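You operate a simulated robot arm through the tools that you are given. There is no shell and no other tool. Be economical: measure what you need, move in short steps, check, and stop when the job is done.

Carry out the task below with a simulated robot arm. There is one attempt and no reset: what you move stays moved.

TASK
Finish the bush with the green band on the drip rack: dry, and free of oil.
Fine: hand clear, hold the blue air button till its drops are gone; then wipe it with the blue cloth pad, pad back; stand the bush on the shut wash tank lid.

It is judged by the outcome, as a careful person would: the job done as asked, and still so three seconds after it is handed in. It fails if anything else is knocked over, pushed out of place, dropped, spilled or broken.

THE ROBOT
A 6-joint arm with a two-finger parallel gripper, fixed in place. Base frame: the origin is at the foot of the arm, x ahead of it, y to its left, z up. Lengths are in mm, angles in rad, forces in N, time in s.
With the tool pointing down near the work surface it reaches from about 220 to 620 mm from the base axis. Its first joint turns from -1.152 to 1.152 rad. Payload 2.7 kg.
Tool frame: the origin (TCP) lies between the finger pads and is the grasp point; the fingertips stand 23 mm ahead of it; z points along the fingers, y is the line along which they close. The gripper opens to 94 mm. The fingers are 38 mm wide and 10 mm thick; the gripper's body (54 by 96 mm) begins 39 mm behind the TCP.
Orientation is that of the tool frame in the base frame, as a unit quaternion [w, x, y, z]. With the fingers straight down and closing along the base's y, the tool's x points along the base's -x, its y along +y and its z along -z.

THE INTERFACE
- The arm moves only by the tool arm_command. Its argument "plan" is a list of rows, each an object (a shift or turn left out is 0, a gripper value left out holds the last) with "jaw": the gripper command, from -1 (shut) to 1 (fully open), values between in proportion; "xyz": the shift along the tool's x, y, z in mm, a list of three; "angular": the turn, a rotation vector about the tool's x, y, z in rad, a list of three. In form: [{"jaw": jaw, "xyz": [dx, dy, dz], "angular": [wx, wy, wz]}, ...]. A call has 1 to 20 rows; each row is the pose to reach, as a shift and turn from the pose commanded when the call began, along the tool's axes at that moment. A row lasts 0.2 s, in which the tool goes at most 50 mm and 0.15 rad; a call with a longer step from one row to the next is refused whole, and so is a gripper value outside its range. A pose out of reach is approached as far as the arm can. The call stops where the force on the tool passes 40 N (or 10 N more than at its start, if that is more) or the arm is blocked; 0.2 s more then pass. The fingers move at their own pace (about 45 mm/s each) and stop on an object; they squeeze with about 41 N. The grip force told is the motor's: it shows also when the fingers shut on nothing. Time passes only in rows, and 0.2 s behind the last, so rows that repeat a pose let the fingers close. It gives the time, the measured TCP pose, the force on the tool (base axes), the opening and the grip force at its end, in the units of the frame above (readings bear some noise).
- Cameras (640 x 400 px; columns grow to the right, rows downward): "scene" is fixed at [88.5, -448.9, 1396.2]; the picture's right is [0.60, -0.80, 0.00], its down [-0.51, -0.38, -0.77] and it looks along [0.62, 0.46, -0.64] (base axes); focal length 262 px, centre (320, 200). "wrist" rides on the gripper at [-39, 0, -44] in the tool frame; the picture's right is [0.00, -1.00, 0.00], its down [0.97, 0.00, -0.24] and it looks along [0.24, 0.00, 0.97] (tool axes); focal length 218 px, centre (320, 200).
- snapshot(camera): a new picture of that camera. No time passes.
- probe_pixels(camera, pixels): for up to 12 pixels [column, row] of the newest picture of that camera ("zoom" is the newest enlarged one), the place [x, y, z] in the base frame of the surface seen there, good to about 2 mm. No time passes.
- enlarge(camera, box): a new picture of the part [left, top, right, bottom] of that camera's present view, enlarged. No time passes.
- job_done(): hands the job in; it is judged then, once.

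Work in short steps. Measure before you move; look again where a grasp or a placing could have gone wrong, and mend it. You have 80 turns and 34 pictures in all, those below and enlarged ones among them. Open the gripper and draw the arm clear of the work before you hand the job in, unless the task says otherwise; then end with one line.

The tools are called as a command line: name --argument value ..., lists and objects as JSON in quotes. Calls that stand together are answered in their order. arm_command: Moves the arm, as the interface text tells. Its arguments: {"type":"object","properties":{"plan":{"type":"array","items":{"type":"object","properties":{"jaw":{"type":"number"},"xyz":{"type":"array","items":{"type":"number"}},"angular":{"type":"array","items":{"type":"number"}}}}}},"required":["plan"]} The other tools are called the same way: snapshot (camera) takes a picture; probe_pixels (camera, pixels) gives the place of the surface under pixels of a picture; enlarge (camera, box) takes an enlarged picture of a part of a camera's view; job_done () hands the job in.

At the start:

```text
time: 0.0
eef_pos: [368.6, 42.0, 1196.4]
tool_rot: [0.001, 0.0, 1.0, 0.0]
wrist_force: [-0.7, 0.2, -0.6]
width: 94.0
finger_force: 0.0
```

scene: 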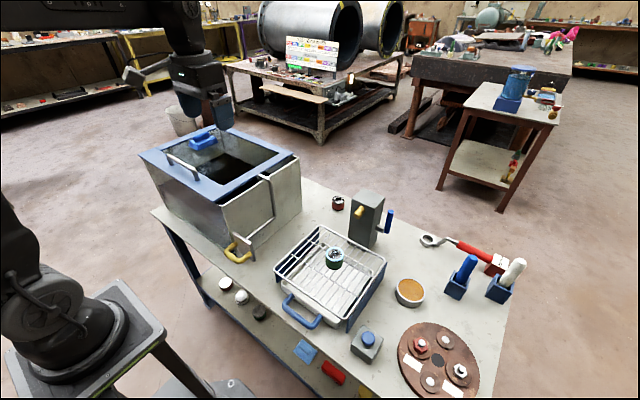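
wrist: 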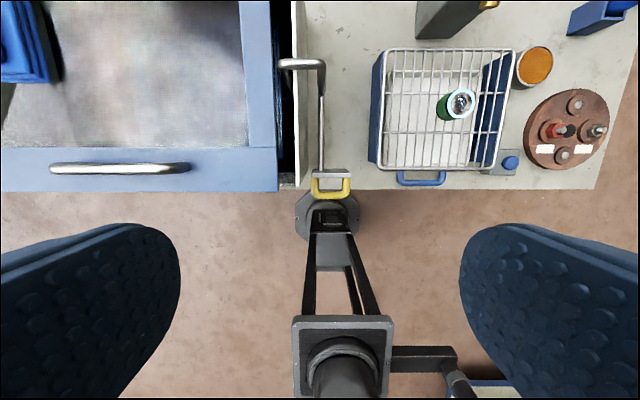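

The scene picture shows a rack with the green-banded bush (335,258), a blue button box (368,340), pads at (465,268), and a tank with a lid. I'll enlarge these to get details.

enlarge --camera "scene" --box '[260, 170, 540, 400]'

enlarge --camera "scene" --box '[120, 60, 340, 280]'

probe_pixels --camera "scene" --pixels '[[335, 250], [335, 262], [368, 337], [360, 350], [467, 262], [457, 290], [388, 215], [370, 200], [358, 212], [200, 140], [225, 185], [182, 165]]'

```text
1.74 times, centred on (400, 285) of scene
```

zoom: 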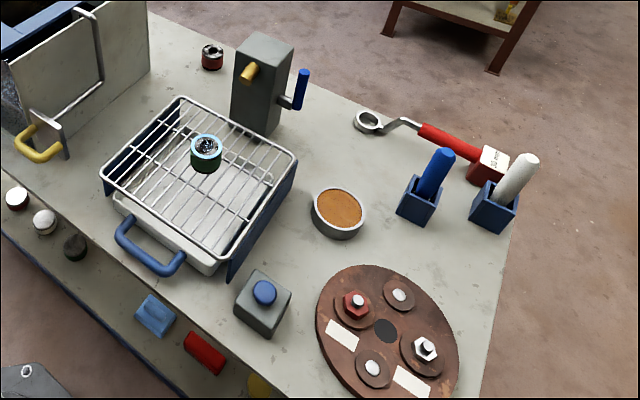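

```text
1.82 times, centred on (230, 170) of scene
```

zoom: 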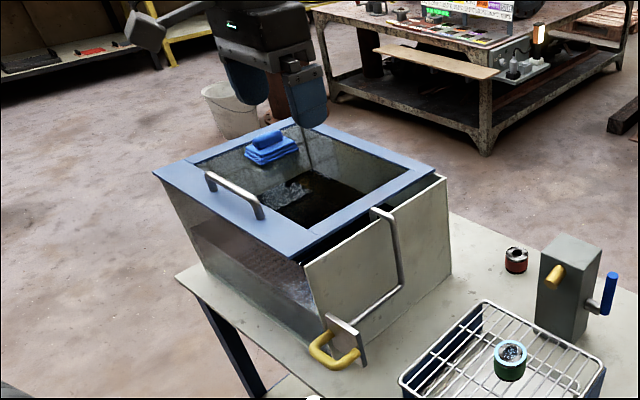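

```text
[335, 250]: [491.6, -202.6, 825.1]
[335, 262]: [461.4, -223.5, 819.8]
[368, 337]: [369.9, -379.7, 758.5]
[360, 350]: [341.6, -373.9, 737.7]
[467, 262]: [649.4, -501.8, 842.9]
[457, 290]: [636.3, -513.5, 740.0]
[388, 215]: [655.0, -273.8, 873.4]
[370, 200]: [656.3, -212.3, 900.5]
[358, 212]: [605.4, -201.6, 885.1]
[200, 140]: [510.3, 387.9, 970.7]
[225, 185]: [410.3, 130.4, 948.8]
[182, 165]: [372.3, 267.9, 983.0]
```

I'll measure the bush, button, pad and lid in more detail.

enlarge --camera "scene" --box '[310, 235, 400, 365]'

probe_pixels --camera "scene" --pixels '[[328, 248], [343, 250], [335, 246], [336, 269], [150, 158], [222, 205], [295, 155], [215, 130], [195, 144], [208, 150], [217, 141], [203, 132]]'

probe_pixels --camera "wrist" --pixels '[[509, 162], [493, 165], [517, 170], [460, 104], [442, 105], [474, 104], [460, 90], [460, 118], [55, 40], [30, 82], [490, 10], [200, 100]]'

```text
3.08 times, centred on (355, 300) of scene
```

zoom: 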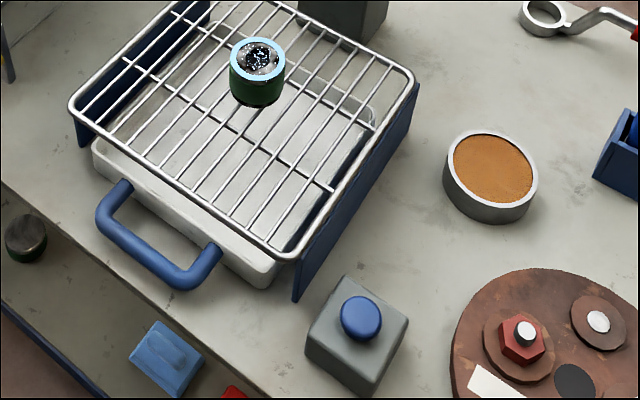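

```text
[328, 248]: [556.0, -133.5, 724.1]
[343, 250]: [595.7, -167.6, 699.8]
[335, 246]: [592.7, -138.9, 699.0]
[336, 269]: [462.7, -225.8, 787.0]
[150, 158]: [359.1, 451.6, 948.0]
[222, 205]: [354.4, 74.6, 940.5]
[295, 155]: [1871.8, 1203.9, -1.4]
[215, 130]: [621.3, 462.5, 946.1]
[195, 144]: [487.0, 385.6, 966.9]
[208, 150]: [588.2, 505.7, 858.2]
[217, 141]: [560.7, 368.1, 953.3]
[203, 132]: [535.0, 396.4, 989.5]
```

```text
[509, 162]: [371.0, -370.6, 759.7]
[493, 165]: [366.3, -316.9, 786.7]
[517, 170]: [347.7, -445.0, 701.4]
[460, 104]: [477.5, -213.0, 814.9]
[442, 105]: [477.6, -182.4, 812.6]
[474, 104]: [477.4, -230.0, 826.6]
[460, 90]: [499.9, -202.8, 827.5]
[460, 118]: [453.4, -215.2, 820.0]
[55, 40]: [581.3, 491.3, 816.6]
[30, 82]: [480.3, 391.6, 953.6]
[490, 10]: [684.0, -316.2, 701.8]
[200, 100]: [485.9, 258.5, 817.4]
```

The button's top is near (371,-375,759) and the bush near (476,-212), with its top at 825. I'll move over the button with the fingers shut.

arm_command --plan '[{"jaw": -1, "xyz": [0, -40, 20]}, {"jaw": -1, "xyz": [0, -80, 45]}, {"jaw": -1, "xyz": [0, -120, 70]}, {"jaw": -1, "xyz": [0, -160, 95]}, {"jaw": -1, "xyz": [0, -200, 120]}, {"jaw": -1, "xyz": [0, -240, 145]}, {"jaw": -1, "xyz": [0, -280, 170]}, {"jaw": -1, "xyz": [0, -320, 195]}, {"jaw": -1, "xyz": [0, -360, 220]}, {"jaw": -1, "xyz": [0, -400, 245]}, {"jaw": -1, "xyz": [0, -418, 285]}, {"jaw": -1, "xyz": [-2, -418, 320]}, {"jaw": -1, "xyz": [-2, -418, 320]}]'

snapshot --camera "wrist"

```text
time: 2.8
eef_pos: [372.1, -377.8, 876.7]
tool_rot: [0.001, 0.0, 1.0, 0.0]
wrist_force: [-0.1, 0.1, 0.5]
width: 0.0
finger_force: 40.8
```

```text
28 pictures are left
```

wrist: 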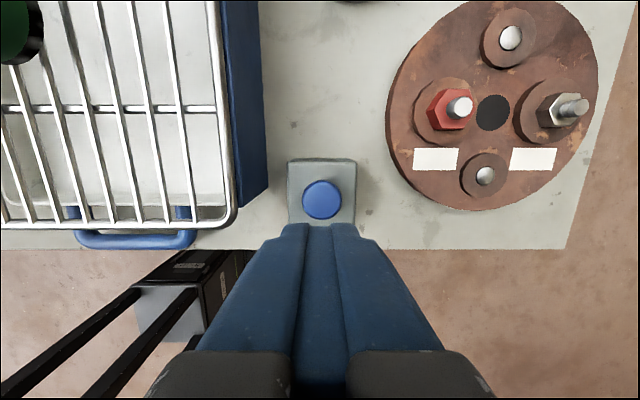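

The button is at (321,200). I'll probe its edges for the centre.

probe_pixels --camera "wrist" --pixels '[[321, 200], [321, 184], [321, 214], [305, 200], [338, 200], [320, 165]]'

```text
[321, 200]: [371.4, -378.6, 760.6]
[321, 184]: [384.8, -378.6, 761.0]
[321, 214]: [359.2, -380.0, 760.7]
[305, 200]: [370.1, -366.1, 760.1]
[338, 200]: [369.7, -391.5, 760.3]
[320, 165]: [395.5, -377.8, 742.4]
```

Centred at (371,-378.5), with the top at 760.5 and the tips at 854. I'll lower to just above it, then press in small steps.

arm_command --plan '[{"jaw": -1, "xyz": [1, 0, 40]}, {"jaw": -1, "xyz": [1, 0, 75]}, {"jaw": -1, "xyz": [1, 0, 88]}, {"jaw": -1, "xyz": [1, 0, 91]}, {"jaw": -1, "xyz": [1, 0, 93]}, {"jaw": -1, "xyz": [1, 0, 95]}, {"jaw": -1, "xyz": [1, 0, 97]}]'

enlarge --camera "scene" --box '[300, 190, 420, 370]'

```text
time: 4.4
eef_pos: [369.5, -376.4, 781.3]
tool_rot: [0.0, -0.001, 1.0, 0.0]
wrist_force: [0.2, -1.1, 0.2]
width: 0.0
finger_force: 40.9
```

```text
2.22 times, centred on (360, 280) of scene
```

zoom: 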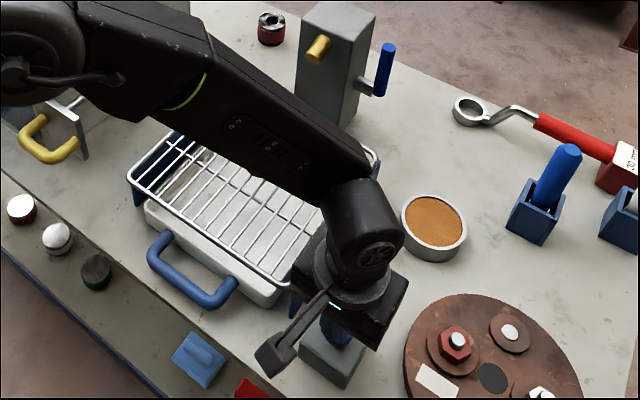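

The tip is at 758 and there's almost no reaction yet. The forearm only hides the view; it isn't in the jet. I'll press a little deeper.

arm_command --plan '[{"jaw": -1, "xyz": [1, 1, 1]}, {"jaw": -1, "xyz": [1, 1, 2]}, {"jaw": -1, "xyz": [1, 1, 3]}]'

snapshot --camera "wrist"

```text
time: 5.2
eef_pos: [368.0, -376.2, 778.1]
tool_rot: [0.001, 0.0, 1.0, 0.0]
wrist_force: [1.2, -2.1, 2.8]
width: 0.0
finger_force: 40.9
```

```text
26 pictures are left
```

wrist: 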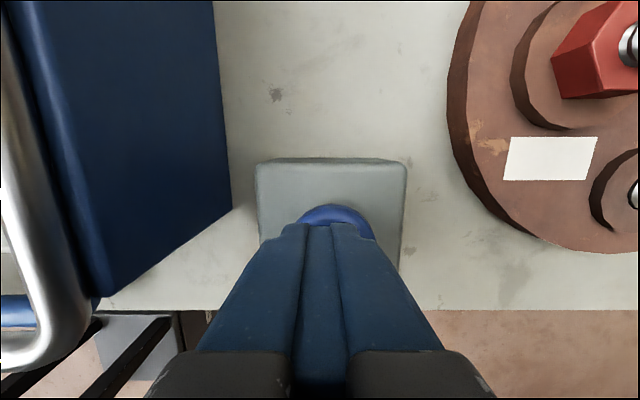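

There is now about 3 N upward. I'll press 3 mm more and hold about 3 s.

arm_command --plan '[{"jaw": -1, "xyz": [-2, -2, 1]}, {"jaw": -1, "xyz": [-2, -2, 2]}, {"jaw": -1, "xyz": [-2, -2, 3]}, {"jaw": -1, "xyz": [-2, -2, 3]}, {"jaw": -1, "xyz": [-2, -2, 3]}, {"jaw": -1, "xyz": [-2, -2, 3]}, {"jaw": -1, "xyz": [-2, -2, 3]}, {"jaw": -1, "xyz": [-2, -2, 3]}, {"jaw": -1, "xyz": [-2, -2, 3]}, {"jaw": -1, "xyz": [-2, -2, 3]}, {"jaw": -1, "xyz": [-2, -2, 3]}, {"jaw": -1, "xyz": [-2, -2, 3]}, {"jaw": -1, "xyz": [-2, -2, 3]}, {"jaw": -1, "xyz": [-2, -2, 3]}, {"jaw": -1, "xyz": [-2, -2, 3]}]'

snapshot --camera "scene"

```text
time: 8.4
eef_pos: [369.8, -377.3, 775.6]
tool_rot: [0.001, 0.0, 1.0, -0.001]
wrist_force: [0.9, 3.2, 11.7]
width: 0.0
finger_force: 40.7
```

```text
25 pictures are left
```

scene: 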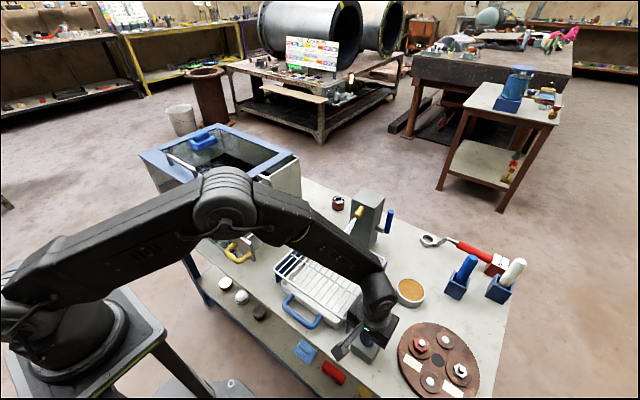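

enlarge --camera "scene" --box '[310, 185, 410, 265]'

```text
5.00 times, centred on (360, 225) of scene
```

zoom: 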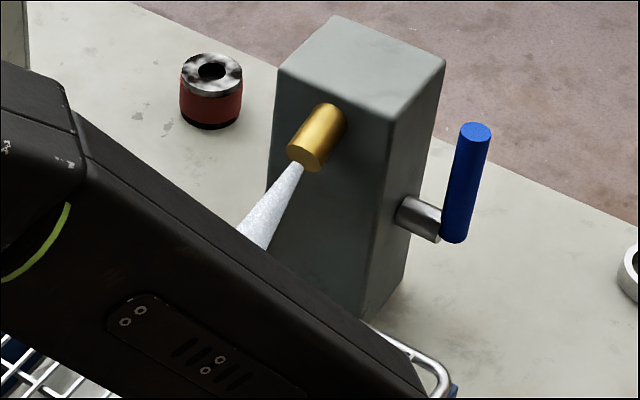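

The air jet is on. I'll keep holding.

arm_command --plan '[{"jaw": -1}, {"jaw": -1}, {"jaw": -1}, {"jaw": -1}, {"jaw": -1}, {"jaw": -1}, {"jaw": -1}, {"jaw": -1}, {"jaw": -1}, {"jaw": -1}, {"jaw": -1}, {"jaw": -1}, {"jaw": -1}, {"jaw": -1}, {"jaw": -1}, {"jaw": -1}, {"jaw": -1}, {"jaw": -1}, {"jaw": -1}, {"jaw": -1}]'

arm_command --plan '[{"jaw": -1}, {"jaw": -1}, {"jaw": -1}, {"jaw": -1}, {"jaw": -1}, {"jaw": -1}, {"jaw": -1}, {"jaw": -1}, {"jaw": -1}, {"jaw": -1}]'

```text
time: 12.6
eef_pos: [369.7, -377.1, 775.5]
tool_rot: [0.001, 0.0, 1.0, 0.0]
wrist_force: [2.0, 0.2, 11.4]
width: 0.2
finger_force: 41.0
```

```text
time: 14.8
eef_pos: [369.3, -377.3, 775.9]
tool_rot: [0.001, 0.0, 1.0, -0.001]
wrist_force: [1.4, -1.7, 12.0]
width: 0.1
finger_force: 41.0
```

I've held it about 9 s. Now I'll lift and go over the bush to inspect it.

arm_command --plan '[{"xyz": [0, 0, -40]}, {"xyz": [0, 0, -85]}, {"xyz": [0, 0, -130]}, {"xyz": [0, 10, -175]}, {"xyz": [-20, 50, -185]}, {"xyz": [-45, 90, -190]}, {"xyz": [-70, 130, -190]}, {"xyz": [-95, 165, -190]}, {"xyz": [-95, 165, -190]}]'

snapshot --camera "wrist"

```text
time: 16.8
eef_pos: [466.9, -212.2, 962.9]
tool_rot: [0.001, 0.0, 1.0, 0.0]
wrist_force: [0.7, -0.3, -0.5]
width: 0.0
finger_force: 40.7
```

```text
23 pictures are left
```

wrist: 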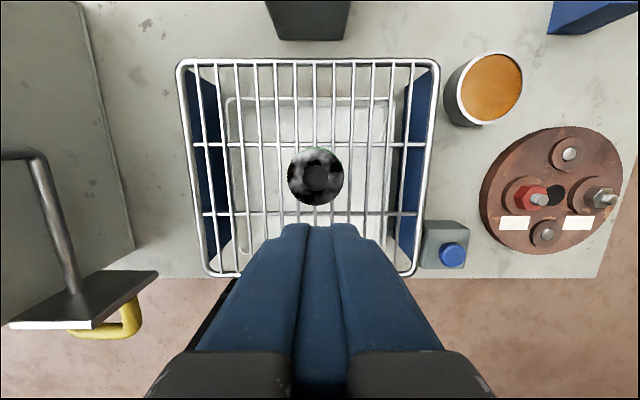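

The drops and cyan ring look gone, leaving dark oily smudges on the top. I'll look closer and measure the bush.

enlarge --camera "wrist" --box '[280, 135, 350, 215]'

enlarge --camera "scene" --box '[290, 215, 390, 300]'

probe_pixels --camera "wrist" --pixels '[[315, 157], [315, 192], [297, 177], [334, 177], [315, 177], [315, 201], [291, 177], [340, 177], [268, 200], [350, 143]]'

```text
5.00 times, centred on (315, 175) of wrist
```

zoom: 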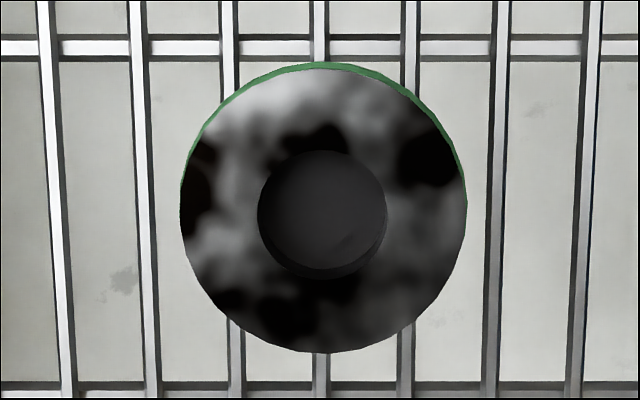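

```text
4.71 times, centred on (340, 258) of scene
```

zoom: 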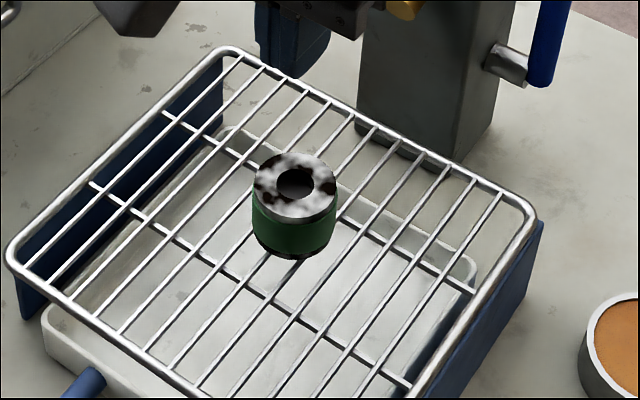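

```text
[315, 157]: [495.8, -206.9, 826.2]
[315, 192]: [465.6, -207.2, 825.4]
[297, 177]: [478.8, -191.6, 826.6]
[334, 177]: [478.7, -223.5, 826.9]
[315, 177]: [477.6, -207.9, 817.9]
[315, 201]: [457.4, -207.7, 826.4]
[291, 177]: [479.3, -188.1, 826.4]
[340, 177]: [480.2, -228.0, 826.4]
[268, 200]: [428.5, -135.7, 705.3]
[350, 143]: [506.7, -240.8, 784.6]
```

The bush is dry: centre (478.5,-208), top 826, diameter about 46. Next I'll go up and across to look at the pad on the lid.

arm_command --plan '[{"xyz": [0, 0, -45]}, {"xyz": [0, 20, -85]}, {"xyz": [0, 60, -110]}, {"xyz": [0, 105, -130]}, {"xyz": [0, 150, -150]}, {"xyz": [0, 198, -150]}, {"xyz": [0, 246, -150]}, {"xyz": [0, 294, -150]}, {"xyz": [0, 342, -150]}, {"xyz": [0, 390, -150]}, {"xyz": [0, 438, -150]}, {"xyz": [0, 486, -150]}, {"xyz": [0, 534, -150]}, {"xyz": [0, 580, -150]}, {"xyz": [-10, 600, -150], "jaw": 1}, {"xyz": [-10, 600, -150], "jaw": 1}]'

snapshot --camera "wrist"

```text
time: 20.2
eef_pos: [464.0, 379.9, 1112.4]
tool_rot: [0.001, 0.0, 1.0, -0.001]
wrist_force: [0.0, 0.6, -0.7]
width: 50.6
finger_force: 0.1
out of reach, approached as far as the arm can: row 15, 16
```

```text
20 pictures are left
```

wrist: 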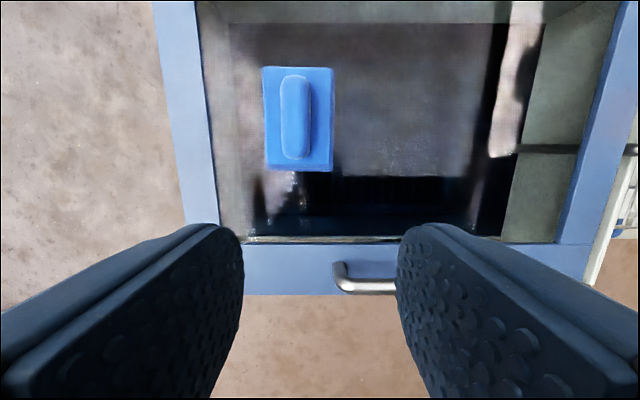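

probe_pixels --camera "wrist" --pixels '[[296, 80], [296, 155], [284, 118], [309, 118], [296, 118], [265, 70], [332, 70], [266, 168], [331, 168], [300, 270], [176, 150], [590, 150]]'

```text
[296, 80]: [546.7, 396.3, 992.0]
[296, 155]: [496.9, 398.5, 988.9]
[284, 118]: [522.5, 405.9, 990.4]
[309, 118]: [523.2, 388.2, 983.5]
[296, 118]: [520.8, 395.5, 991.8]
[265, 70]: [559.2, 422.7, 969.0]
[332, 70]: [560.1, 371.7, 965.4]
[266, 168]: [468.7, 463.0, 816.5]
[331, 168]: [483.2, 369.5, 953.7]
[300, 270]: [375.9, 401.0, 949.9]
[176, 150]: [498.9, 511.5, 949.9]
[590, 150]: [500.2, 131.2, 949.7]
```

The pad handle runs along x from about 494 to 550 at y=396.5, top 991, and the block top is at 967. I'll lower to see how far out the arm reaches near the handle.

arm_command --plan '[{"jaw": 0.1, "xyz": [0, 8, 30]}, {"jaw": 0.1, "xyz": [-5, 12, 65]}, {"jaw": 0.1, "xyz": [-25, 16, 85]}, {"jaw": 0.1, "xyz": [-40, 16, 90]}, {"jaw": 0.1, "xyz": [-40, 16, 90]}]'

```text
time: 21.4
eef_pos: [495.2, 387.4, 1017.9]
tool_rot: [0.0, 0.0, 1.0, -0.001]
wrist_force: [-0.6, -0.2, -0.3]
width: 52.0
finger_force: 0.0
out of reach, approached as far as the arm can: row 3, 4, 5
```

At the limit the TCP is at (495,387). I'll tilt the fingers 0.2 rad outward in the x–z plane for more reach; the fingers still close along y.

arm_command --plan '[{"jaw": 0.1, "xyz": [0, 0, -10], "angular": [0, -0.1, 0]}, {"jaw": 0.1, "xyz": [0, 0, -10], "angular": [0, -0.2, 0]}, {"jaw": 0.1, "xyz": [0, 0, -10], "angular": [0, -0.2, 0]}]'

```text
time: 22.2
eef_pos: [495.7, 387.5, 1027.5]
tool_rot: [0.101, 0.0, 0.995, 0.0]
wrist_force: [-1.0, -0.5, -0.1]
width: 51.7
finger_force: 0.1
```

The commanded pose follows the clamped one. Now I'll go above the handle centre and look.

arm_command --plan '[{"jaw": 0.1, "xyz": [-11, 5, 2.3]}, {"jaw": 0.1, "xyz": [-22.8, 9, 4.6]}, {"jaw": 0.1, "xyz": [-22.8, 9, 4.6]}]'

snapshot --camera "wrist"

```text
time: 23.0
eef_pos: [519.5, 398.0, 1028.6]
tool_rot: [0.101, 0.0, 0.995, -0.001]
wrist_force: [-0.3, -0.2, -0.6]
width: 51.4
finger_force: 0.1
```

```text
19 pictures are left
```

wrist: 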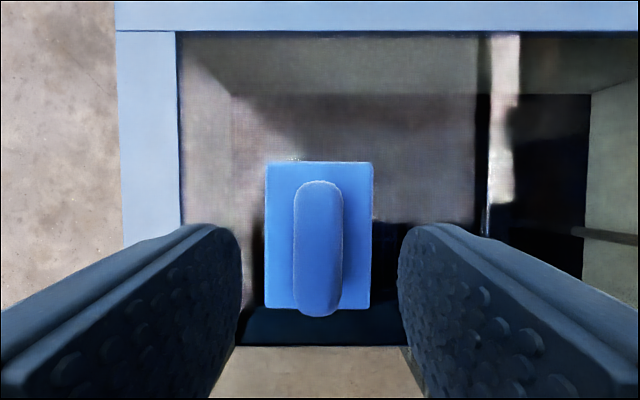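

probe_pixels --camera "wrist" --pixels '[[268, 166], [370, 166], [268, 302], [368, 302], [319, 190], [319, 305], [298, 250], [340, 250], [280, 250], [360, 250], [319, 245]]'

arm_command --plan '[{"jaw": 0.1, "xyz": [2, -1, 10]}, {"jaw": 0.1, "xyz": [4, -1, 20]}, {"jaw": 0.1, "xyz": [6.2, -1, 30.5]}, {"jaw": 0.1, "xyz": [6.2, -1, 30.5]}]'

```text
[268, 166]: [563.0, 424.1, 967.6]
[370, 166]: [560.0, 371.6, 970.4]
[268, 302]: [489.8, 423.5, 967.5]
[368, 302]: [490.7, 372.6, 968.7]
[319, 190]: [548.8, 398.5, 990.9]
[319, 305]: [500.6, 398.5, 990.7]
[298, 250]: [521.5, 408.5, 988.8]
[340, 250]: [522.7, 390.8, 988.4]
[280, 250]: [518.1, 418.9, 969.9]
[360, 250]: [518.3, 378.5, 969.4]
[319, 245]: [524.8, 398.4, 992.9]
```

```text
time: 24.0
eef_pos: [520.2, 397.3, 996.7]
tool_rot: [0.1, 0.001, 0.995, -0.001]
wrist_force: [0.0, 0.4, -0.1]
width: 51.6
finger_force: 0.1
```

The TCP is at (520,397,997) and the handle spans y 390–408, top 991. I'll close the fingers.

arm_command --plan '[{"jaw": -1, "xyz": [0, 1, 0]}, {"jaw": -1, "xyz": [0, 1, 0]}, {"jaw": -1, "xyz": [0, 1, 0]}, {"jaw": -1, "xyz": [0, 1, 0]}, {"jaw": -1, "xyz": [0, 1, 0]}]'

```text
time: 25.2
eef_pos: [519.1, 397.9, 997.1]
tool_rot: [0.099, 0.0, 0.995, 0.0]
wrist_force: [0.4, -0.3, 0.3]
width: 21.2
finger_force: 40.8
```

Gripped at width 21. I'll lift straight up, then carry it over toward the bush.

arm_command --plan '[{"xyz": [-2, 0, -10]}, {"xyz": [-4, 0, -20]}, {"xyz": [8, -10, -45]}, {"xyz": [20, -40, -65]}, {"xyz": [33.6, -85, -71]}, {"xyz": [33.6, -132, -71]}, {"xyz": [33.6, -180, -71]}, {"xyz": [33.6, -228, -71]}, {"xyz": [33.6, -276, -71]}, {"xyz": [33.6, -324, -71]}, {"xyz": [33.6, -372, -71]}, {"xyz": [33.6, -420, -71]}, {"xyz": [33.6, -468, -71]}, {"xyz": [33.6, -516, -71]}, {"xyz": [33.6, -564, -71]}, {"xyz": [33.6, -606, -71]}, {"xyz": [33.6, -606, -71]}]'

snapshot --camera "scene"

snapshot --camera "wrist"

```text
time: 28.8
eef_pos: [474.9, -210.5, 1061.8]
tool_rot: [0.1, 0.0, 0.995, 0.0]
wrist_force: [-0.5, -0.4, -0.7]
width: 20.9
finger_force: 41.0
```

```text
18 pictures are left
```

scene: 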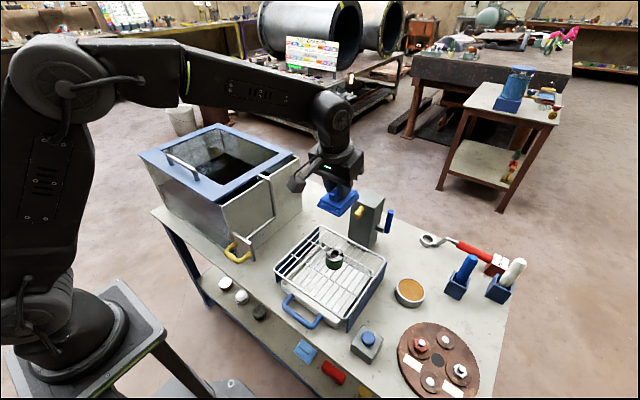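

```text
17 pictures are left
```

wrist: 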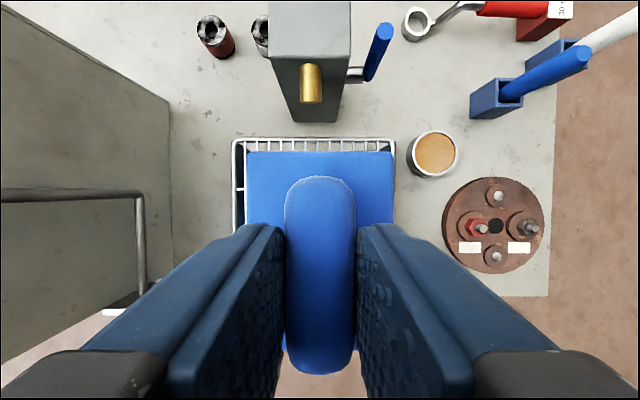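

The pad is held level. I'll descend over the bush until the pad is about 8 mm above its top.

arm_command --plan '[{"xyz": [10, 2.5, 45]}, {"xyz": [20, 2.5, 90]}, {"xyz": [30, 2.5, 132]}, {"xyz": [36, 2.5, 163]}, {"xyz": [38.7, 2.5, 175.8]}, {"xyz": [38.7, 2.5, 175.8]}]'

enlarge --camera "scene" --box '[290, 195, 390, 295]'

```text
time: 30.2
eef_pos: [470.6, -206.2, 879.7]
tool_rot: [0.1, 0.0, 0.995, 0.0]
wrist_force: [-0.5, 0.6, -0.3]
width: 21.0
finger_force: 40.7
```

```text
4.00 times, centred on (340, 245) of scene
```

zoom: 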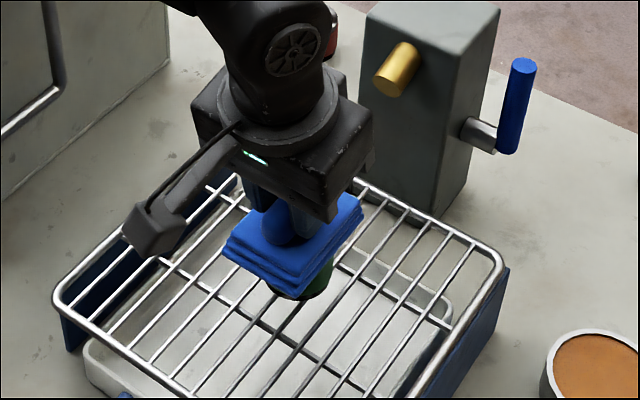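

arm_command --plan '[{"xyz": [0.4, -1, 2]}, {"xyz": [0.8, -1, 4]}, {"xyz": [1, -1, 5]}, {"xyz": [1.2, -1, 6]}, {"xyz": [1.4, -1, 7]}, {"xyz": [1.4, -1, 7]}]'

```text
time: 31.6
eef_pos: [470.4, -208.1, 874.9]
tool_rot: [0.103, 0.0, 0.995, -0.002]
wrist_force: [-12.5, 5.6, 33.6]
width: 21.1
finger_force: 41.3
```

There's contact with 34 N, which is too much. I'll back off by about 1 mm steps.

arm_command --plan '[{"xyz": [-0.3, 0, -1.5]}, {"xyz": [-0.3, 0, -1.5]}]'

```text
time: 32.2
eef_pos: [471.5, -207.9, 875.1]
tool_rot: [0.104, 0.001, 0.995, -0.003]
wrist_force: [1.3, -1.2, 21.9]
width: 21.2
finger_force: 40.9
```

arm_command --plan '[{"xyz": [-0.3, 0, -1.5]}, {"xyz": [-0.3, 0, -1.5]}]'

```text
time: 32.8
eef_pos: [470.5, -207.9, 874.5]
tool_rot: [0.101, 0.0, 0.995, 0.0]
wrist_force: [5.0, -2.8, 10.0]
width: 21.0
finger_force: 40.8
```

Now 10 N. I'll ease off 0.5 mm and make gentle strokes of ±10 mm.

arm_command --plan '[{"xyz": [-0.1, 0, -0.5]}, {"xyz": [-0.1, 5, -0.5]}, {"xyz": [-0.1, 10, -0.5]}, {"xyz": [-0.1, 5, -0.5]}, {"xyz": [-0.1, 0, -0.5]}, {"xyz": [-0.1, -5, -0.5]}, {"xyz": [-0.1, -10, -0.5]}, {"xyz": [-0.1, -5, -0.5]}, {"xyz": [-0.1, 0, -0.5]}]'

enlarge --camera "scene" --box '[290, 195, 390, 295]'

```text
time: 34.8
eef_pos: [469.7, -207.5, 876.1]
tool_rot: [0.101, -0.001, 0.995, 0.0]
wrist_force: [0.4, 0.0, -1.1]
width: 21.0
finger_force: 40.6
```

```text
4.00 times, centred on (340, 245) of scene
```

zoom: 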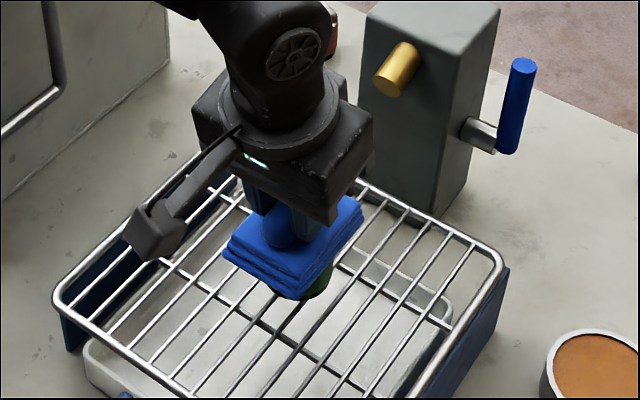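

The bush stays put, but contact is now lost. I'll press 1.2 mm lower and stroke several times in y and x.

arm_command --plan '[{"xyz": [0.2, 0, 1.0]}, {"xyz": [0.2, 0, 1.0]}, {"xyz": [0.2, 6, 1.0]}, {"xyz": [0.2, 12, 1.0]}, {"xyz": [0.2, 6, 1.0]}, {"xyz": [0.2, 0, 1.0]}, {"xyz": [0.2, -6, 1.0]}, {"xyz": [0.2, -12, 1.0]}, {"xyz": [0.2, -6, 1.0]}, {"xyz": [0.2, 0, 1.0]}]'

```text
time: 37.0
eef_pos: [471.5, -210.7, 874.8]
tool_rot: [0.101, 0.0, 0.995, -0.001]
wrist_force: [-0.6, -1.6, 4.6]
width: 20.9
finger_force: 41.3
```

Good: contact at about 5 N. Now strokes along x.

arm_command --plan '[{"xyz": [-5, 2, 1.2]}, {"xyz": [-10, 2, 2.2]}, {"xyz": [-5, 2, 1.2]}, {"xyz": [0, 2, 0.2]}, {"xyz": [5, 2, -0.8]}, {"xyz": [10, 2, -1.8]}, {"xyz": [5, 2, -0.8]}, {"xyz": [0, 2, 0.2]}, {"xyz": [0, 8, 0.2]}, {"xyz": [0, 14, 0.2]}, {"xyz": [0, 8, 0.2]}, {"xyz": [0, 2, 0.2]}, {"xyz": [0, -4, 0.2]}, {"xyz": [0, -10, 0.2]}, {"xyz": [0, -4, 0.2]}, {"xyz": [0, 2, 0.2]}]'

```text
time: 40.4
eef_pos: [470.0, -205.3, 876.0]
tool_rot: [0.099, 0.0, 0.995, 0.0]
wrist_force: [-0.9, 0.5, -0.5]
width: 21.0
finger_force: 41.3
```

Now I'll lift the pad and move it aside (+y, high) to look at the bush.

arm_command --plan '[{"xyz": [-4, 0, -20]}, {"xyz": [-12, 0, -60]}, {"xyz": [-20, 0, -100]}, {"xyz": [-28, 0, -140]}, {"xyz": [-34, 40, -160]}, {"xyz": [-36, 85, -175]}, {"xyz": [-36, 130, -178]}, {"xyz": [-36, 130, -178]}]'

enlarge --camera "scene" --box '[290, 215, 390, 300]'

```text
time: 42.2
eef_pos: [466.1, -73.5, 1055.6]
tool_rot: [0.099, 0.0, 0.995, 0.0]
wrist_force: [0.0, -0.9, -0.8]
width: 20.8
finger_force: 40.6
```

```text
4.71 times, centred on (340, 258) of scene
```

zoom: 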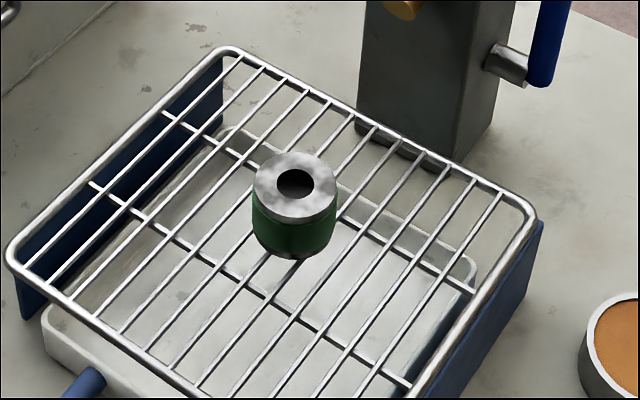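

The black smears are gone, but faint mottling remains. I'll go back for a second wipe with steadier contact.

arm_command --plan '[{"xyz": [0, -45, 0]}, {"xyz": [0, -90, 5]}, {"xyz": [5, -134, 20]}, {"xyz": [12, -134, 65]}, {"xyz": [20, -134, 110]}, {"xyz": [27, -134, 150]}, {"xyz": [31, -134, 173]}, {"xyz": [31.6, -134, 177.5]}, {"xyz": [31.6, -134, 177.5]}]'

```text
time: 44.2
eef_pos: [474.9, -208.6, 874.3]
tool_rot: [0.101, -0.001, 0.995, 0.0]
wrist_force: [-0.3, 0.3, -0.4]
width: 21.0
finger_force: 41.2
```

arm_command --plan '[{"xyz": [0.2, 0, 0.7]}, {"xyz": [0.2, 0, 1.0]}]'

```text
time: 44.8
eef_pos: [476.1, -210.3, 874.0]
tool_rot: [0.099, 0.0, 0.995, 0.0]
wrist_force: [0.2, 0.1, 0.0]
width: 21.1
finger_force: 41.1
```

arm_command --plan '[{"xyz": [0.2, 1, 0.6]}, {"xyz": [0.2, 1, 1.0]}]'

```text
time: 45.4
eef_pos: [474.9, -208.7, 875.2]
tool_rot: [0.101, 0.0, 0.995, 0.0]
wrist_force: [-0.2, -1.6, 2.5]
width: 20.9
finger_force: 40.9
```

Light contact. I'll press 0.8 mm more, stroke in y, and then check the force.

arm_command --plan '[{"xyz": [0.2, 0, 0.8]}, {"xyz": [0.2, 7, 0.8]}, {"xyz": [0.2, 14, 0.8]}, {"xyz": [0.2, 7, 0.8]}, {"xyz": [0.2, 0, 0.8]}, {"xyz": [0.2, -7, 0.8]}, {"xyz": [0.2, -14, 0.8]}, {"xyz": [0.2, -7, 0.8]}, {"xyz": [0.2, 0, 0.8]}, {"xyz": [0.2, 7, 0.8]}, {"xyz": [0.2, 14, 0.8]}, {"xyz": [0.2, 7, 0.8]}, {"xyz": [0.2, 0, 0.8]}, {"xyz": [0.2, -7, 0.8]}, {"xyz": [0.2, -14, 0.8]}, {"xyz": [0.2, -7, 0.8]}, {"xyz": [0.2, 0, 0.8]}]'

```text
time: 49.0
eef_pos: [473.0, -210.1, 873.6]
tool_rot: [0.102, 0.0, 0.995, -0.001]
wrist_force: [-1.4, -8.2, 17.2]
width: 20.9
finger_force: 40.9
```

arm_command --plan '[{"xyz": [0, 1, -0.5]}, {"xyz": [-5, 1, 0.5]}, {"xyz": [-10, 1, 1.5]}, {"xyz": [-5, 1, 0.5]}, {"xyz": [0, 1, -0.5]}, {"xyz": [5, 1, -1.5]}, {"xyz": [10, 1, -2.5]}, {"xyz": [5, 1, -1.5]}, {"xyz": [0, 1, -0.5]}, {"xyz": [-5, 1, 0.5]}, {"xyz": [-10, 1, 1.5]}, {"xyz": [-5, 1, 0.5]}, {"xyz": [0, 1, -0.5]}]'

arm_command --plan '[{"xyz": [-4, 0, -20]}, {"xyz": [-12, 0, -60]}, {"xyz": [-20, 0, -100]}, {"xyz": [-28, 0, -140]}, {"xyz": [-34, 40, -160]}, {"xyz": [-36, 85, -175]}, {"xyz": [-36, 130, -178]}, {"xyz": [-36, 130, -178]}]'

enlarge --camera "scene" --box '[290, 215, 390, 300]'

```text
time: 51.8
eef_pos: [474.1, -208.3, 874.2]
tool_rot: [0.101, 0.0, 0.995, 0.0]
wrist_force: [2.4, 0.9, 3.3]
width: 20.9
finger_force: 40.6
```

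```text
time: 53.6
eef_pos: [473.1, -78.5, 1057.7]
tool_rot: [0.1, 0.0, 0.995, 0.0]
wrist_force: [-0.3, 0.8, -1.1]
width: 21.0
finger_force: 40.5
```

```text
4.71 times, centred on (340, 258) of scene
```

zoom: 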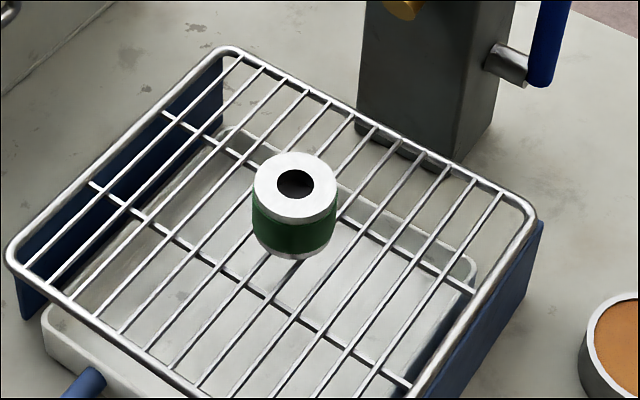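

The bush now looks bright and clean, side rims included. I'll carry the pad back above its spot.

arm_command --plan '[{"xyz": [0, 47, 0]}, {"xyz": [0, 94, 0]}, {"xyz": [0, 141, 0]}, {"xyz": [0, 188, 0]}, {"xyz": [0, 236, 0]}, {"xyz": [0, 284, 0]}, {"xyz": [0, 332, 0]}, {"xyz": [0, 380, 0]}, {"xyz": [0, 428, 0]}, {"xyz": [-10, 460, 10]}, {"xyz": [-24, 476, 31]}, {"xyz": [-38.5, 476, 46]}, {"xyz": [-38.5, 476, 46]}]'

snapshot --camera "wrist"

```text
time: 56.4
eef_pos: [519.0, 397.5, 1017.1]
tool_rot: [0.1, 0.0, 0.995, -0.001]
wrist_force: [0.3, 0.3, 0.7]
width: 20.9
finger_force: 41.4
```

```text
12 pictures are left
```

wrist: 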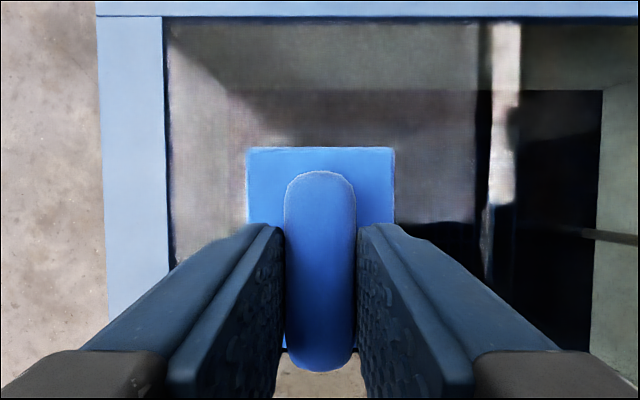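

probe_pixels --camera "wrist" --pixels '[[250, 152], [391, 152], [320, 180], [320, 350], [255, 210], [388, 210]]'

arm_command --plan '[{"xyz": [1.2, 0, 6]}, {"xyz": [2.4, 0, 12]}, {"xyz": [3, 0, 15]}, {"xyz": [3.4, 0, 17]}, {"xyz": [3.4, 0, 17]}]'

```text
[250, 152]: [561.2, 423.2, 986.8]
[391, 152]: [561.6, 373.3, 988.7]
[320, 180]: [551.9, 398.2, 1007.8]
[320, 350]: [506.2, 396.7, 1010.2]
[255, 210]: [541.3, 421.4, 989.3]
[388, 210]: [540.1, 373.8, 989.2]
```

```text
time: 57.6
eef_pos: [521.6, 397.1, 1002.1]
tool_rot: [0.1, 0.0, 0.995, 0.0]
wrist_force: [-0.4, 0.8, -0.5]
width: 21.1
finger_force: 41.1
```

The pad is aligned with its original place. I'll lower until it touches.

arm_command --plan '[{"xyz": [0.2, 0, 1]}, {"xyz": [0.4, 0, 2]}, {"xyz": [0.6, 0, 3]}, {"xyz": [0.8, 0, 3.7]}, {"xyz": [0.8, 0, 3.7]}]'

```text
time: 58.8
eef_pos: [521.8, 398.4, 997.1]
tool_rot: [0.1, 0.0, 0.995, 0.0]
wrist_force: [-0.2, 0.0, -0.3]
width: 20.9
finger_force: 40.7
```

arm_command --plan '[{"xyz": [0.2, 0, 0.7]}, {"xyz": [0.2, 0, 1.2]}, {"xyz": [0.2, 0, 1.2]}]'

```text
time: 59.6
eef_pos: [521.5, 398.9, 997.2]
tool_rot: [0.101, 0.0, 0.995, -0.001]
wrist_force: [1.0, -0.7, 4.0]
width: 21.0
finger_force: 40.6
```

It touches with 4 N. I'll release and withdraw along the tool axis.

arm_command --plan '[{"jaw": 0.1}, {"jaw": 0.1}, {"jaw": 0.1}, {"jaw": 0.1, "xyz": [-2, 0, -10]}, {"jaw": 0.1, "xyz": [-5, 0, -25]}, {"jaw": 0.1, "xyz": [0, 0, -45]}, {"jaw": 0.1, "xyz": [20, 0, -80]}, {"jaw": 0.1, "xyz": [20, 0, -80]}]'

snapshot --camera "wrist"

```text
time: 61.4
eef_pos: [495.7, 406.1, 1073.0]
tool_rot: [0.1, 0.0, 0.995, 0.0]
wrist_force: [0.2, 0.3, 0.1]
width: 51.5
finger_force: 0.1
out of reach, approached as far as the arm can: row 7, 8
```

```text
11 pictures are left
```

wrist: 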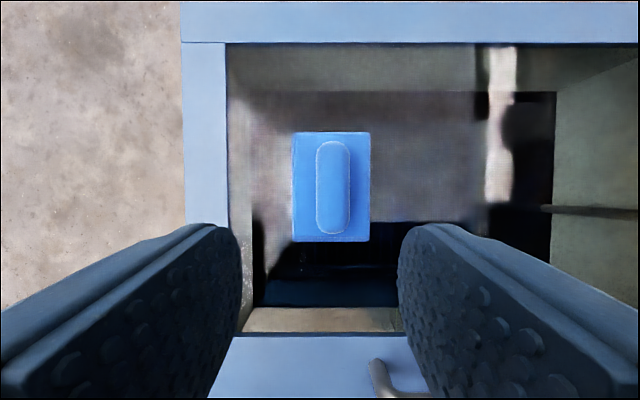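

The pad is back in place. Now I'll return above the bush while untilting the tool.

arm_command --plan '[{"jaw": 0.5, "xyz": [10, -45, -2]}, {"jaw": 0.5, "xyz": [19.6, -92, -4]}, {"jaw": 0.5, "xyz": [19.6, -140, -4]}, {"jaw": 0.5, "xyz": [19.6, -188, -4]}, {"jaw": 0.5, "xyz": [19.6, -236, -4]}, {"jaw": 0.5, "xyz": [19.6, -284, -4]}, {"jaw": 0.5, "xyz": [19.6, -332, -4]}, {"jaw": 0.5, "xyz": [19.6, -380, -4], "angular": [0, 0.05, 0]}, {"jaw": 0.5, "xyz": [19.6, -428, -4], "angular": [0, 0.1, 0]}, {"jaw": 0.5, "xyz": [19.6, -476, -4], "angular": [0, 0.15, 0]}, {"jaw": 0.5, "xyz": [19.6, -524, -4], "angular": [0, 0.2, 0]}, {"jaw": 0.5, "xyz": [19.6, -572, -4], "angular": [0, 0.2, 0]}, {"jaw": 0.5, "xyz": [19.6, -614, -4], "angular": [0, 0.2, 0]}, {"jaw": 0.5, "xyz": [27.6, -614, 36], "angular": [0, 0.2, 0]}, {"jaw": 0.5, "xyz": [37.6, -614, 82], "angular": [0, 0.2, 0]}, {"jaw": 0.5, "xyz": [41.6, -614, 110], "angular": [0, 0.2, 0]}, {"jaw": 0.5, "xyz": [41.6, -614, 110], "angular": [0, 0.2, 0]}]'

enlarge --camera "wrist" --box '[220, 100, 420, 225]'

```text
time: 65.0
eef_pos: [466.9, -217.2, 954.6]
tool_rot: [0.001, 0.0, 1.0, 0.0]
wrist_force: [-0.1, 0.1, 0.7]
width: 70.6
finger_force: 0.0
```

```text
3.20 times, centred on (320, 162) of wrist
```

zoom: 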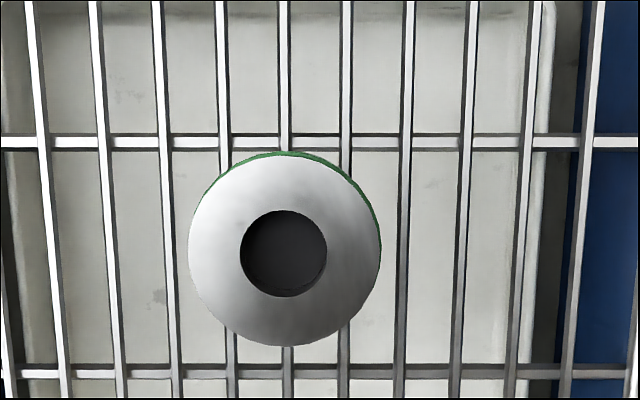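

Clean and dry. I'll measure the centre.

probe_pixels --camera "zoom" --pixels '[[194, 250], [375, 250], [284, 160], [284, 340], [284, 190], [215, 250]]'

```text
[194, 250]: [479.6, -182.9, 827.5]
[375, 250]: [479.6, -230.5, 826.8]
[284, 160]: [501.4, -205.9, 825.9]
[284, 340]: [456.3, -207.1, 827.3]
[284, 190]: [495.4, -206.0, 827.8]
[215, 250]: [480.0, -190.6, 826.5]
```

Centre (479,-207), diameter about 47. I'll align, descend and grip.

arm_command --plan '[{"jaw": 0.6, "xyz": [-12, 10.2, 10]}, {"jaw": 0.6, "xyz": [-12, 10.2, 55]}, {"jaw": 0.6, "xyz": [-12, 10.2, 100]}, {"jaw": 0.6, "xyz": [-12, 10.2, 125]}, {"jaw": 0.6, "xyz": [-12, 10.2, 137]}, {"jaw": 0.6, "xyz": [-12, 10.2, 137]}]'

snapshot --camera "wrist"

```text
time: 66.4
eef_pos: [478.3, -208.0, 818.0]
tool_rot: [0.001, 0.0, 1.0, 0.0]
wrist_force: [0.0, 0.2, -0.2]
width: 75.2
finger_force: 0.0
```

```text
9 pictures are left
```

wrist: 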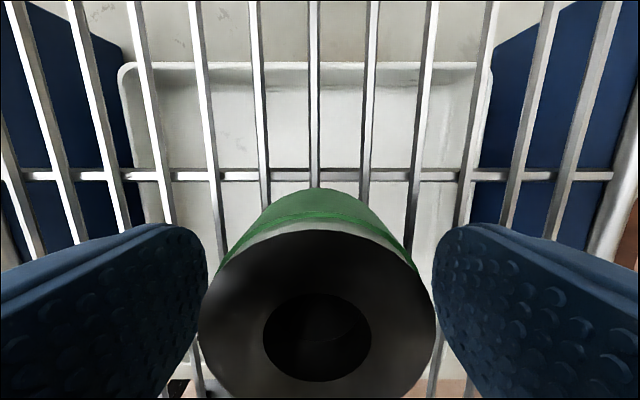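

Centred between the fingers. I'll close, then lift.

arm_command --plan '[{"jaw": -1}, {"jaw": -1}, {"jaw": -1}, {"jaw": -1}, {"jaw": -1}, {"jaw": -1, "xyz": [0, 0, -5]}, {"jaw": -1, "xyz": [0, 0, -20]}, {"jaw": -1, "xyz": [0, 0, -60]}, {"jaw": -1, "xyz": [0, 0, -105]}, {"jaw": -1, "xyz": [0, 0, -150]}, {"jaw": -1, "xyz": [0, 0, -195]}, {"jaw": -1, "xyz": [0, 0, -240]}, {"jaw": -1, "xyz": [0, 0, -240]}]'

```text
time: 69.2
eef_pos: [477.9, -207.6, 1059.7]
tool_rot: [0.0, 0.0, 1.0, 0.0]
wrist_force: [0.6, 0.5, -2.3]
width: 48.1
finger_force: 41.8
```

Held at width 48. I'll carry it over the lid's clear area at about (450,265).

arm_command --plan '[{"xyz": [4, 45, 0]}, {"xyz": [8, 92, 0]}, {"xyz": [12, 140, 0]}, {"xyz": [16, 188, 0]}, {"xyz": [20, 236, 0]}, {"xyz": [24, 284, 0]}, {"xyz": [28, 332, 0]}, {"xyz": [28, 380, 0]}, {"xyz": [28, 428, 0]}, {"xyz": [28, 472, 0]}, {"xyz": [28, 472, 0]}]'

snapshot --camera "scene"

snapshot --camera "wrist"

```text
time: 71.6
eef_pos: [450.7, 265.0, 1058.6]
tool_rot: [0.001, 0.001, 1.0, 0.0]
wrist_force: [0.0, -0.4, -3.0]
width: 47.7
finger_force: 40.5
```

```text
8 pictures are left
```

scene: 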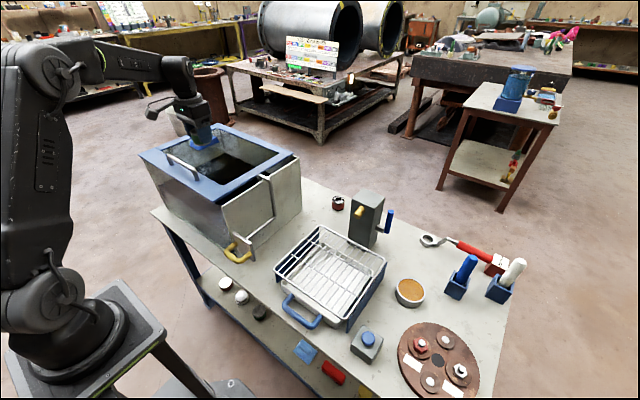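

```text
7 pictures are left
```

wrist: 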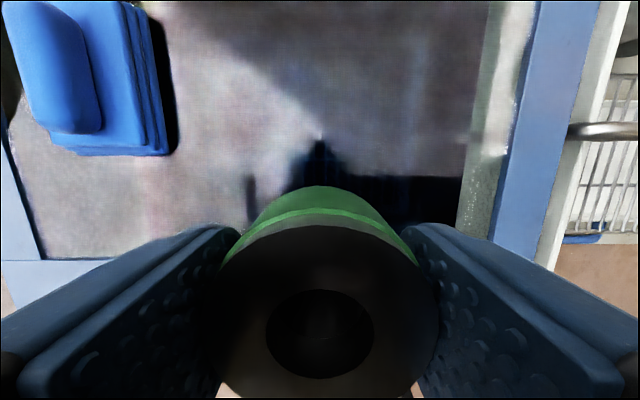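

All clear below. I'll lower to just above the glass.

arm_command --plan '[{"xyz": [0, 0, 35]}, {"xyz": [0, 0, 60]}, {"xyz": [0, 0, 70]}, {"xyz": [0, 0, 73]}, {"xyz": [0, 0, 75]}, {"xyz": [0, 0, 75]}]'

```text
time: 73.0
eef_pos: [452.0, 266.1, 982.2]
tool_rot: [0.001, 0.0, 1.0, 0.0]
wrist_force: [1.3, 0.4, -2.6]
width: 47.8
finger_force: 40.8
```

arm_command --plan '[{"xyz": [0, 0, 1]}, {"xyz": [0, 0, 2]}, {"xyz": [0, 0, 2.5]}, {"xyz": [0, 0, 2.5]}]'

```text
time: 74.0
eef_pos: [451.8, 266.2, 980.2]
tool_rot: [0.001, 0.0, 1.0, 0.0]
wrist_force: [-0.2, -0.6, -1.0]
width: 47.6
finger_force: 41.4
```

arm_command --plan '[{"xyz": [0, 0, 0.7]}, {"xyz": [0, 0, 1]}, {"xyz": [0, 0, 1]}]'

```text
time: 74.8
eef_pos: [450.1, 266.5, 979.2]
tool_rot: [0.0, 0.0, 1.0, -0.001]
wrist_force: [-3.0, 0.3, 6.5]
width: 47.9
finger_force: 41.0
```

It touches the glass at 6.5 N. I'll ease up half a mm, release and withdraw upward.

arm_command --plan '[{"jaw": -1, "xyz": [0, 0, -0.6]}, {"jaw": 0.0, "xyz": [0, 0, -0.6]}, {"jaw": 0.6, "xyz": [0, 0, -0.6]}, {"jaw": 0.6, "xyz": [0, 0, -0.6]}, {"jaw": 0.6, "xyz": [0, 0, -0.6]}, {"jaw": 0.6, "xyz": [0, 0, -20]}, {"jaw": 0.6, "xyz": [0, 0, -50]}, {"jaw": 0.6, "xyz": [0, 0, -90]}, {"jaw": 0.6, "xyz": [0, 0, -135]}, {"jaw": 0.6, "xyz": [40, -10, -160]}, {"jaw": 0.6, "xyz": [80, -40, -165]}, {"jaw": 0.6, "xyz": [100, -80, -165]}, {"jaw": 0.6, "xyz": [110, -125, -165]}, {"jaw": 0.6, "xyz": [110, -170, -165]}, {"jaw": 0.6, "xyz": [110, -215, -165]}, {"jaw": 0.6, "xyz": [110, -215, -165]}]'

snapshot --camera "scene"

enlarge --camera "scene" --box '[130, 100, 310, 215]'

```text
refused: row 11 steps farther than a row can; nothing moved
```

```text
6 pictures are left
```

scene: 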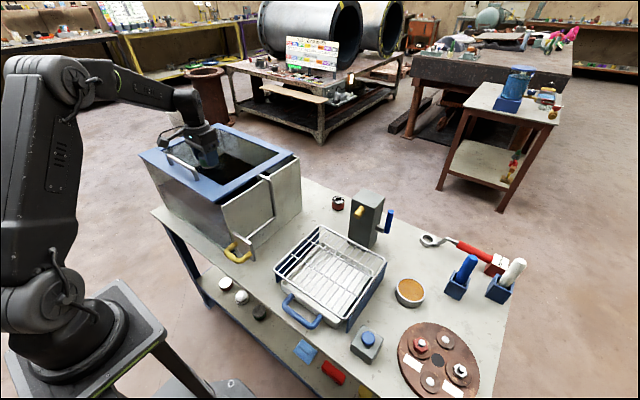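

```text
3.48 times, centred on (220, 158) of scene
```

zoom: 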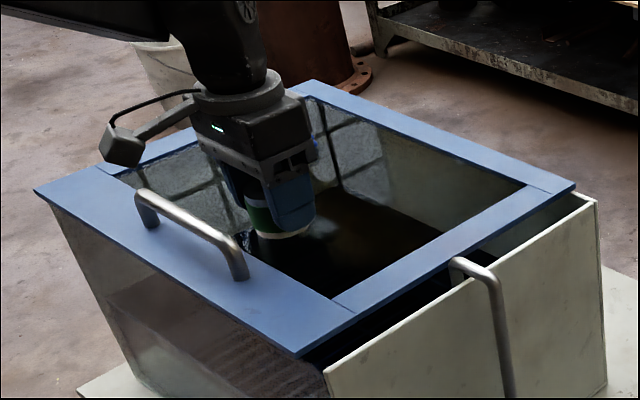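

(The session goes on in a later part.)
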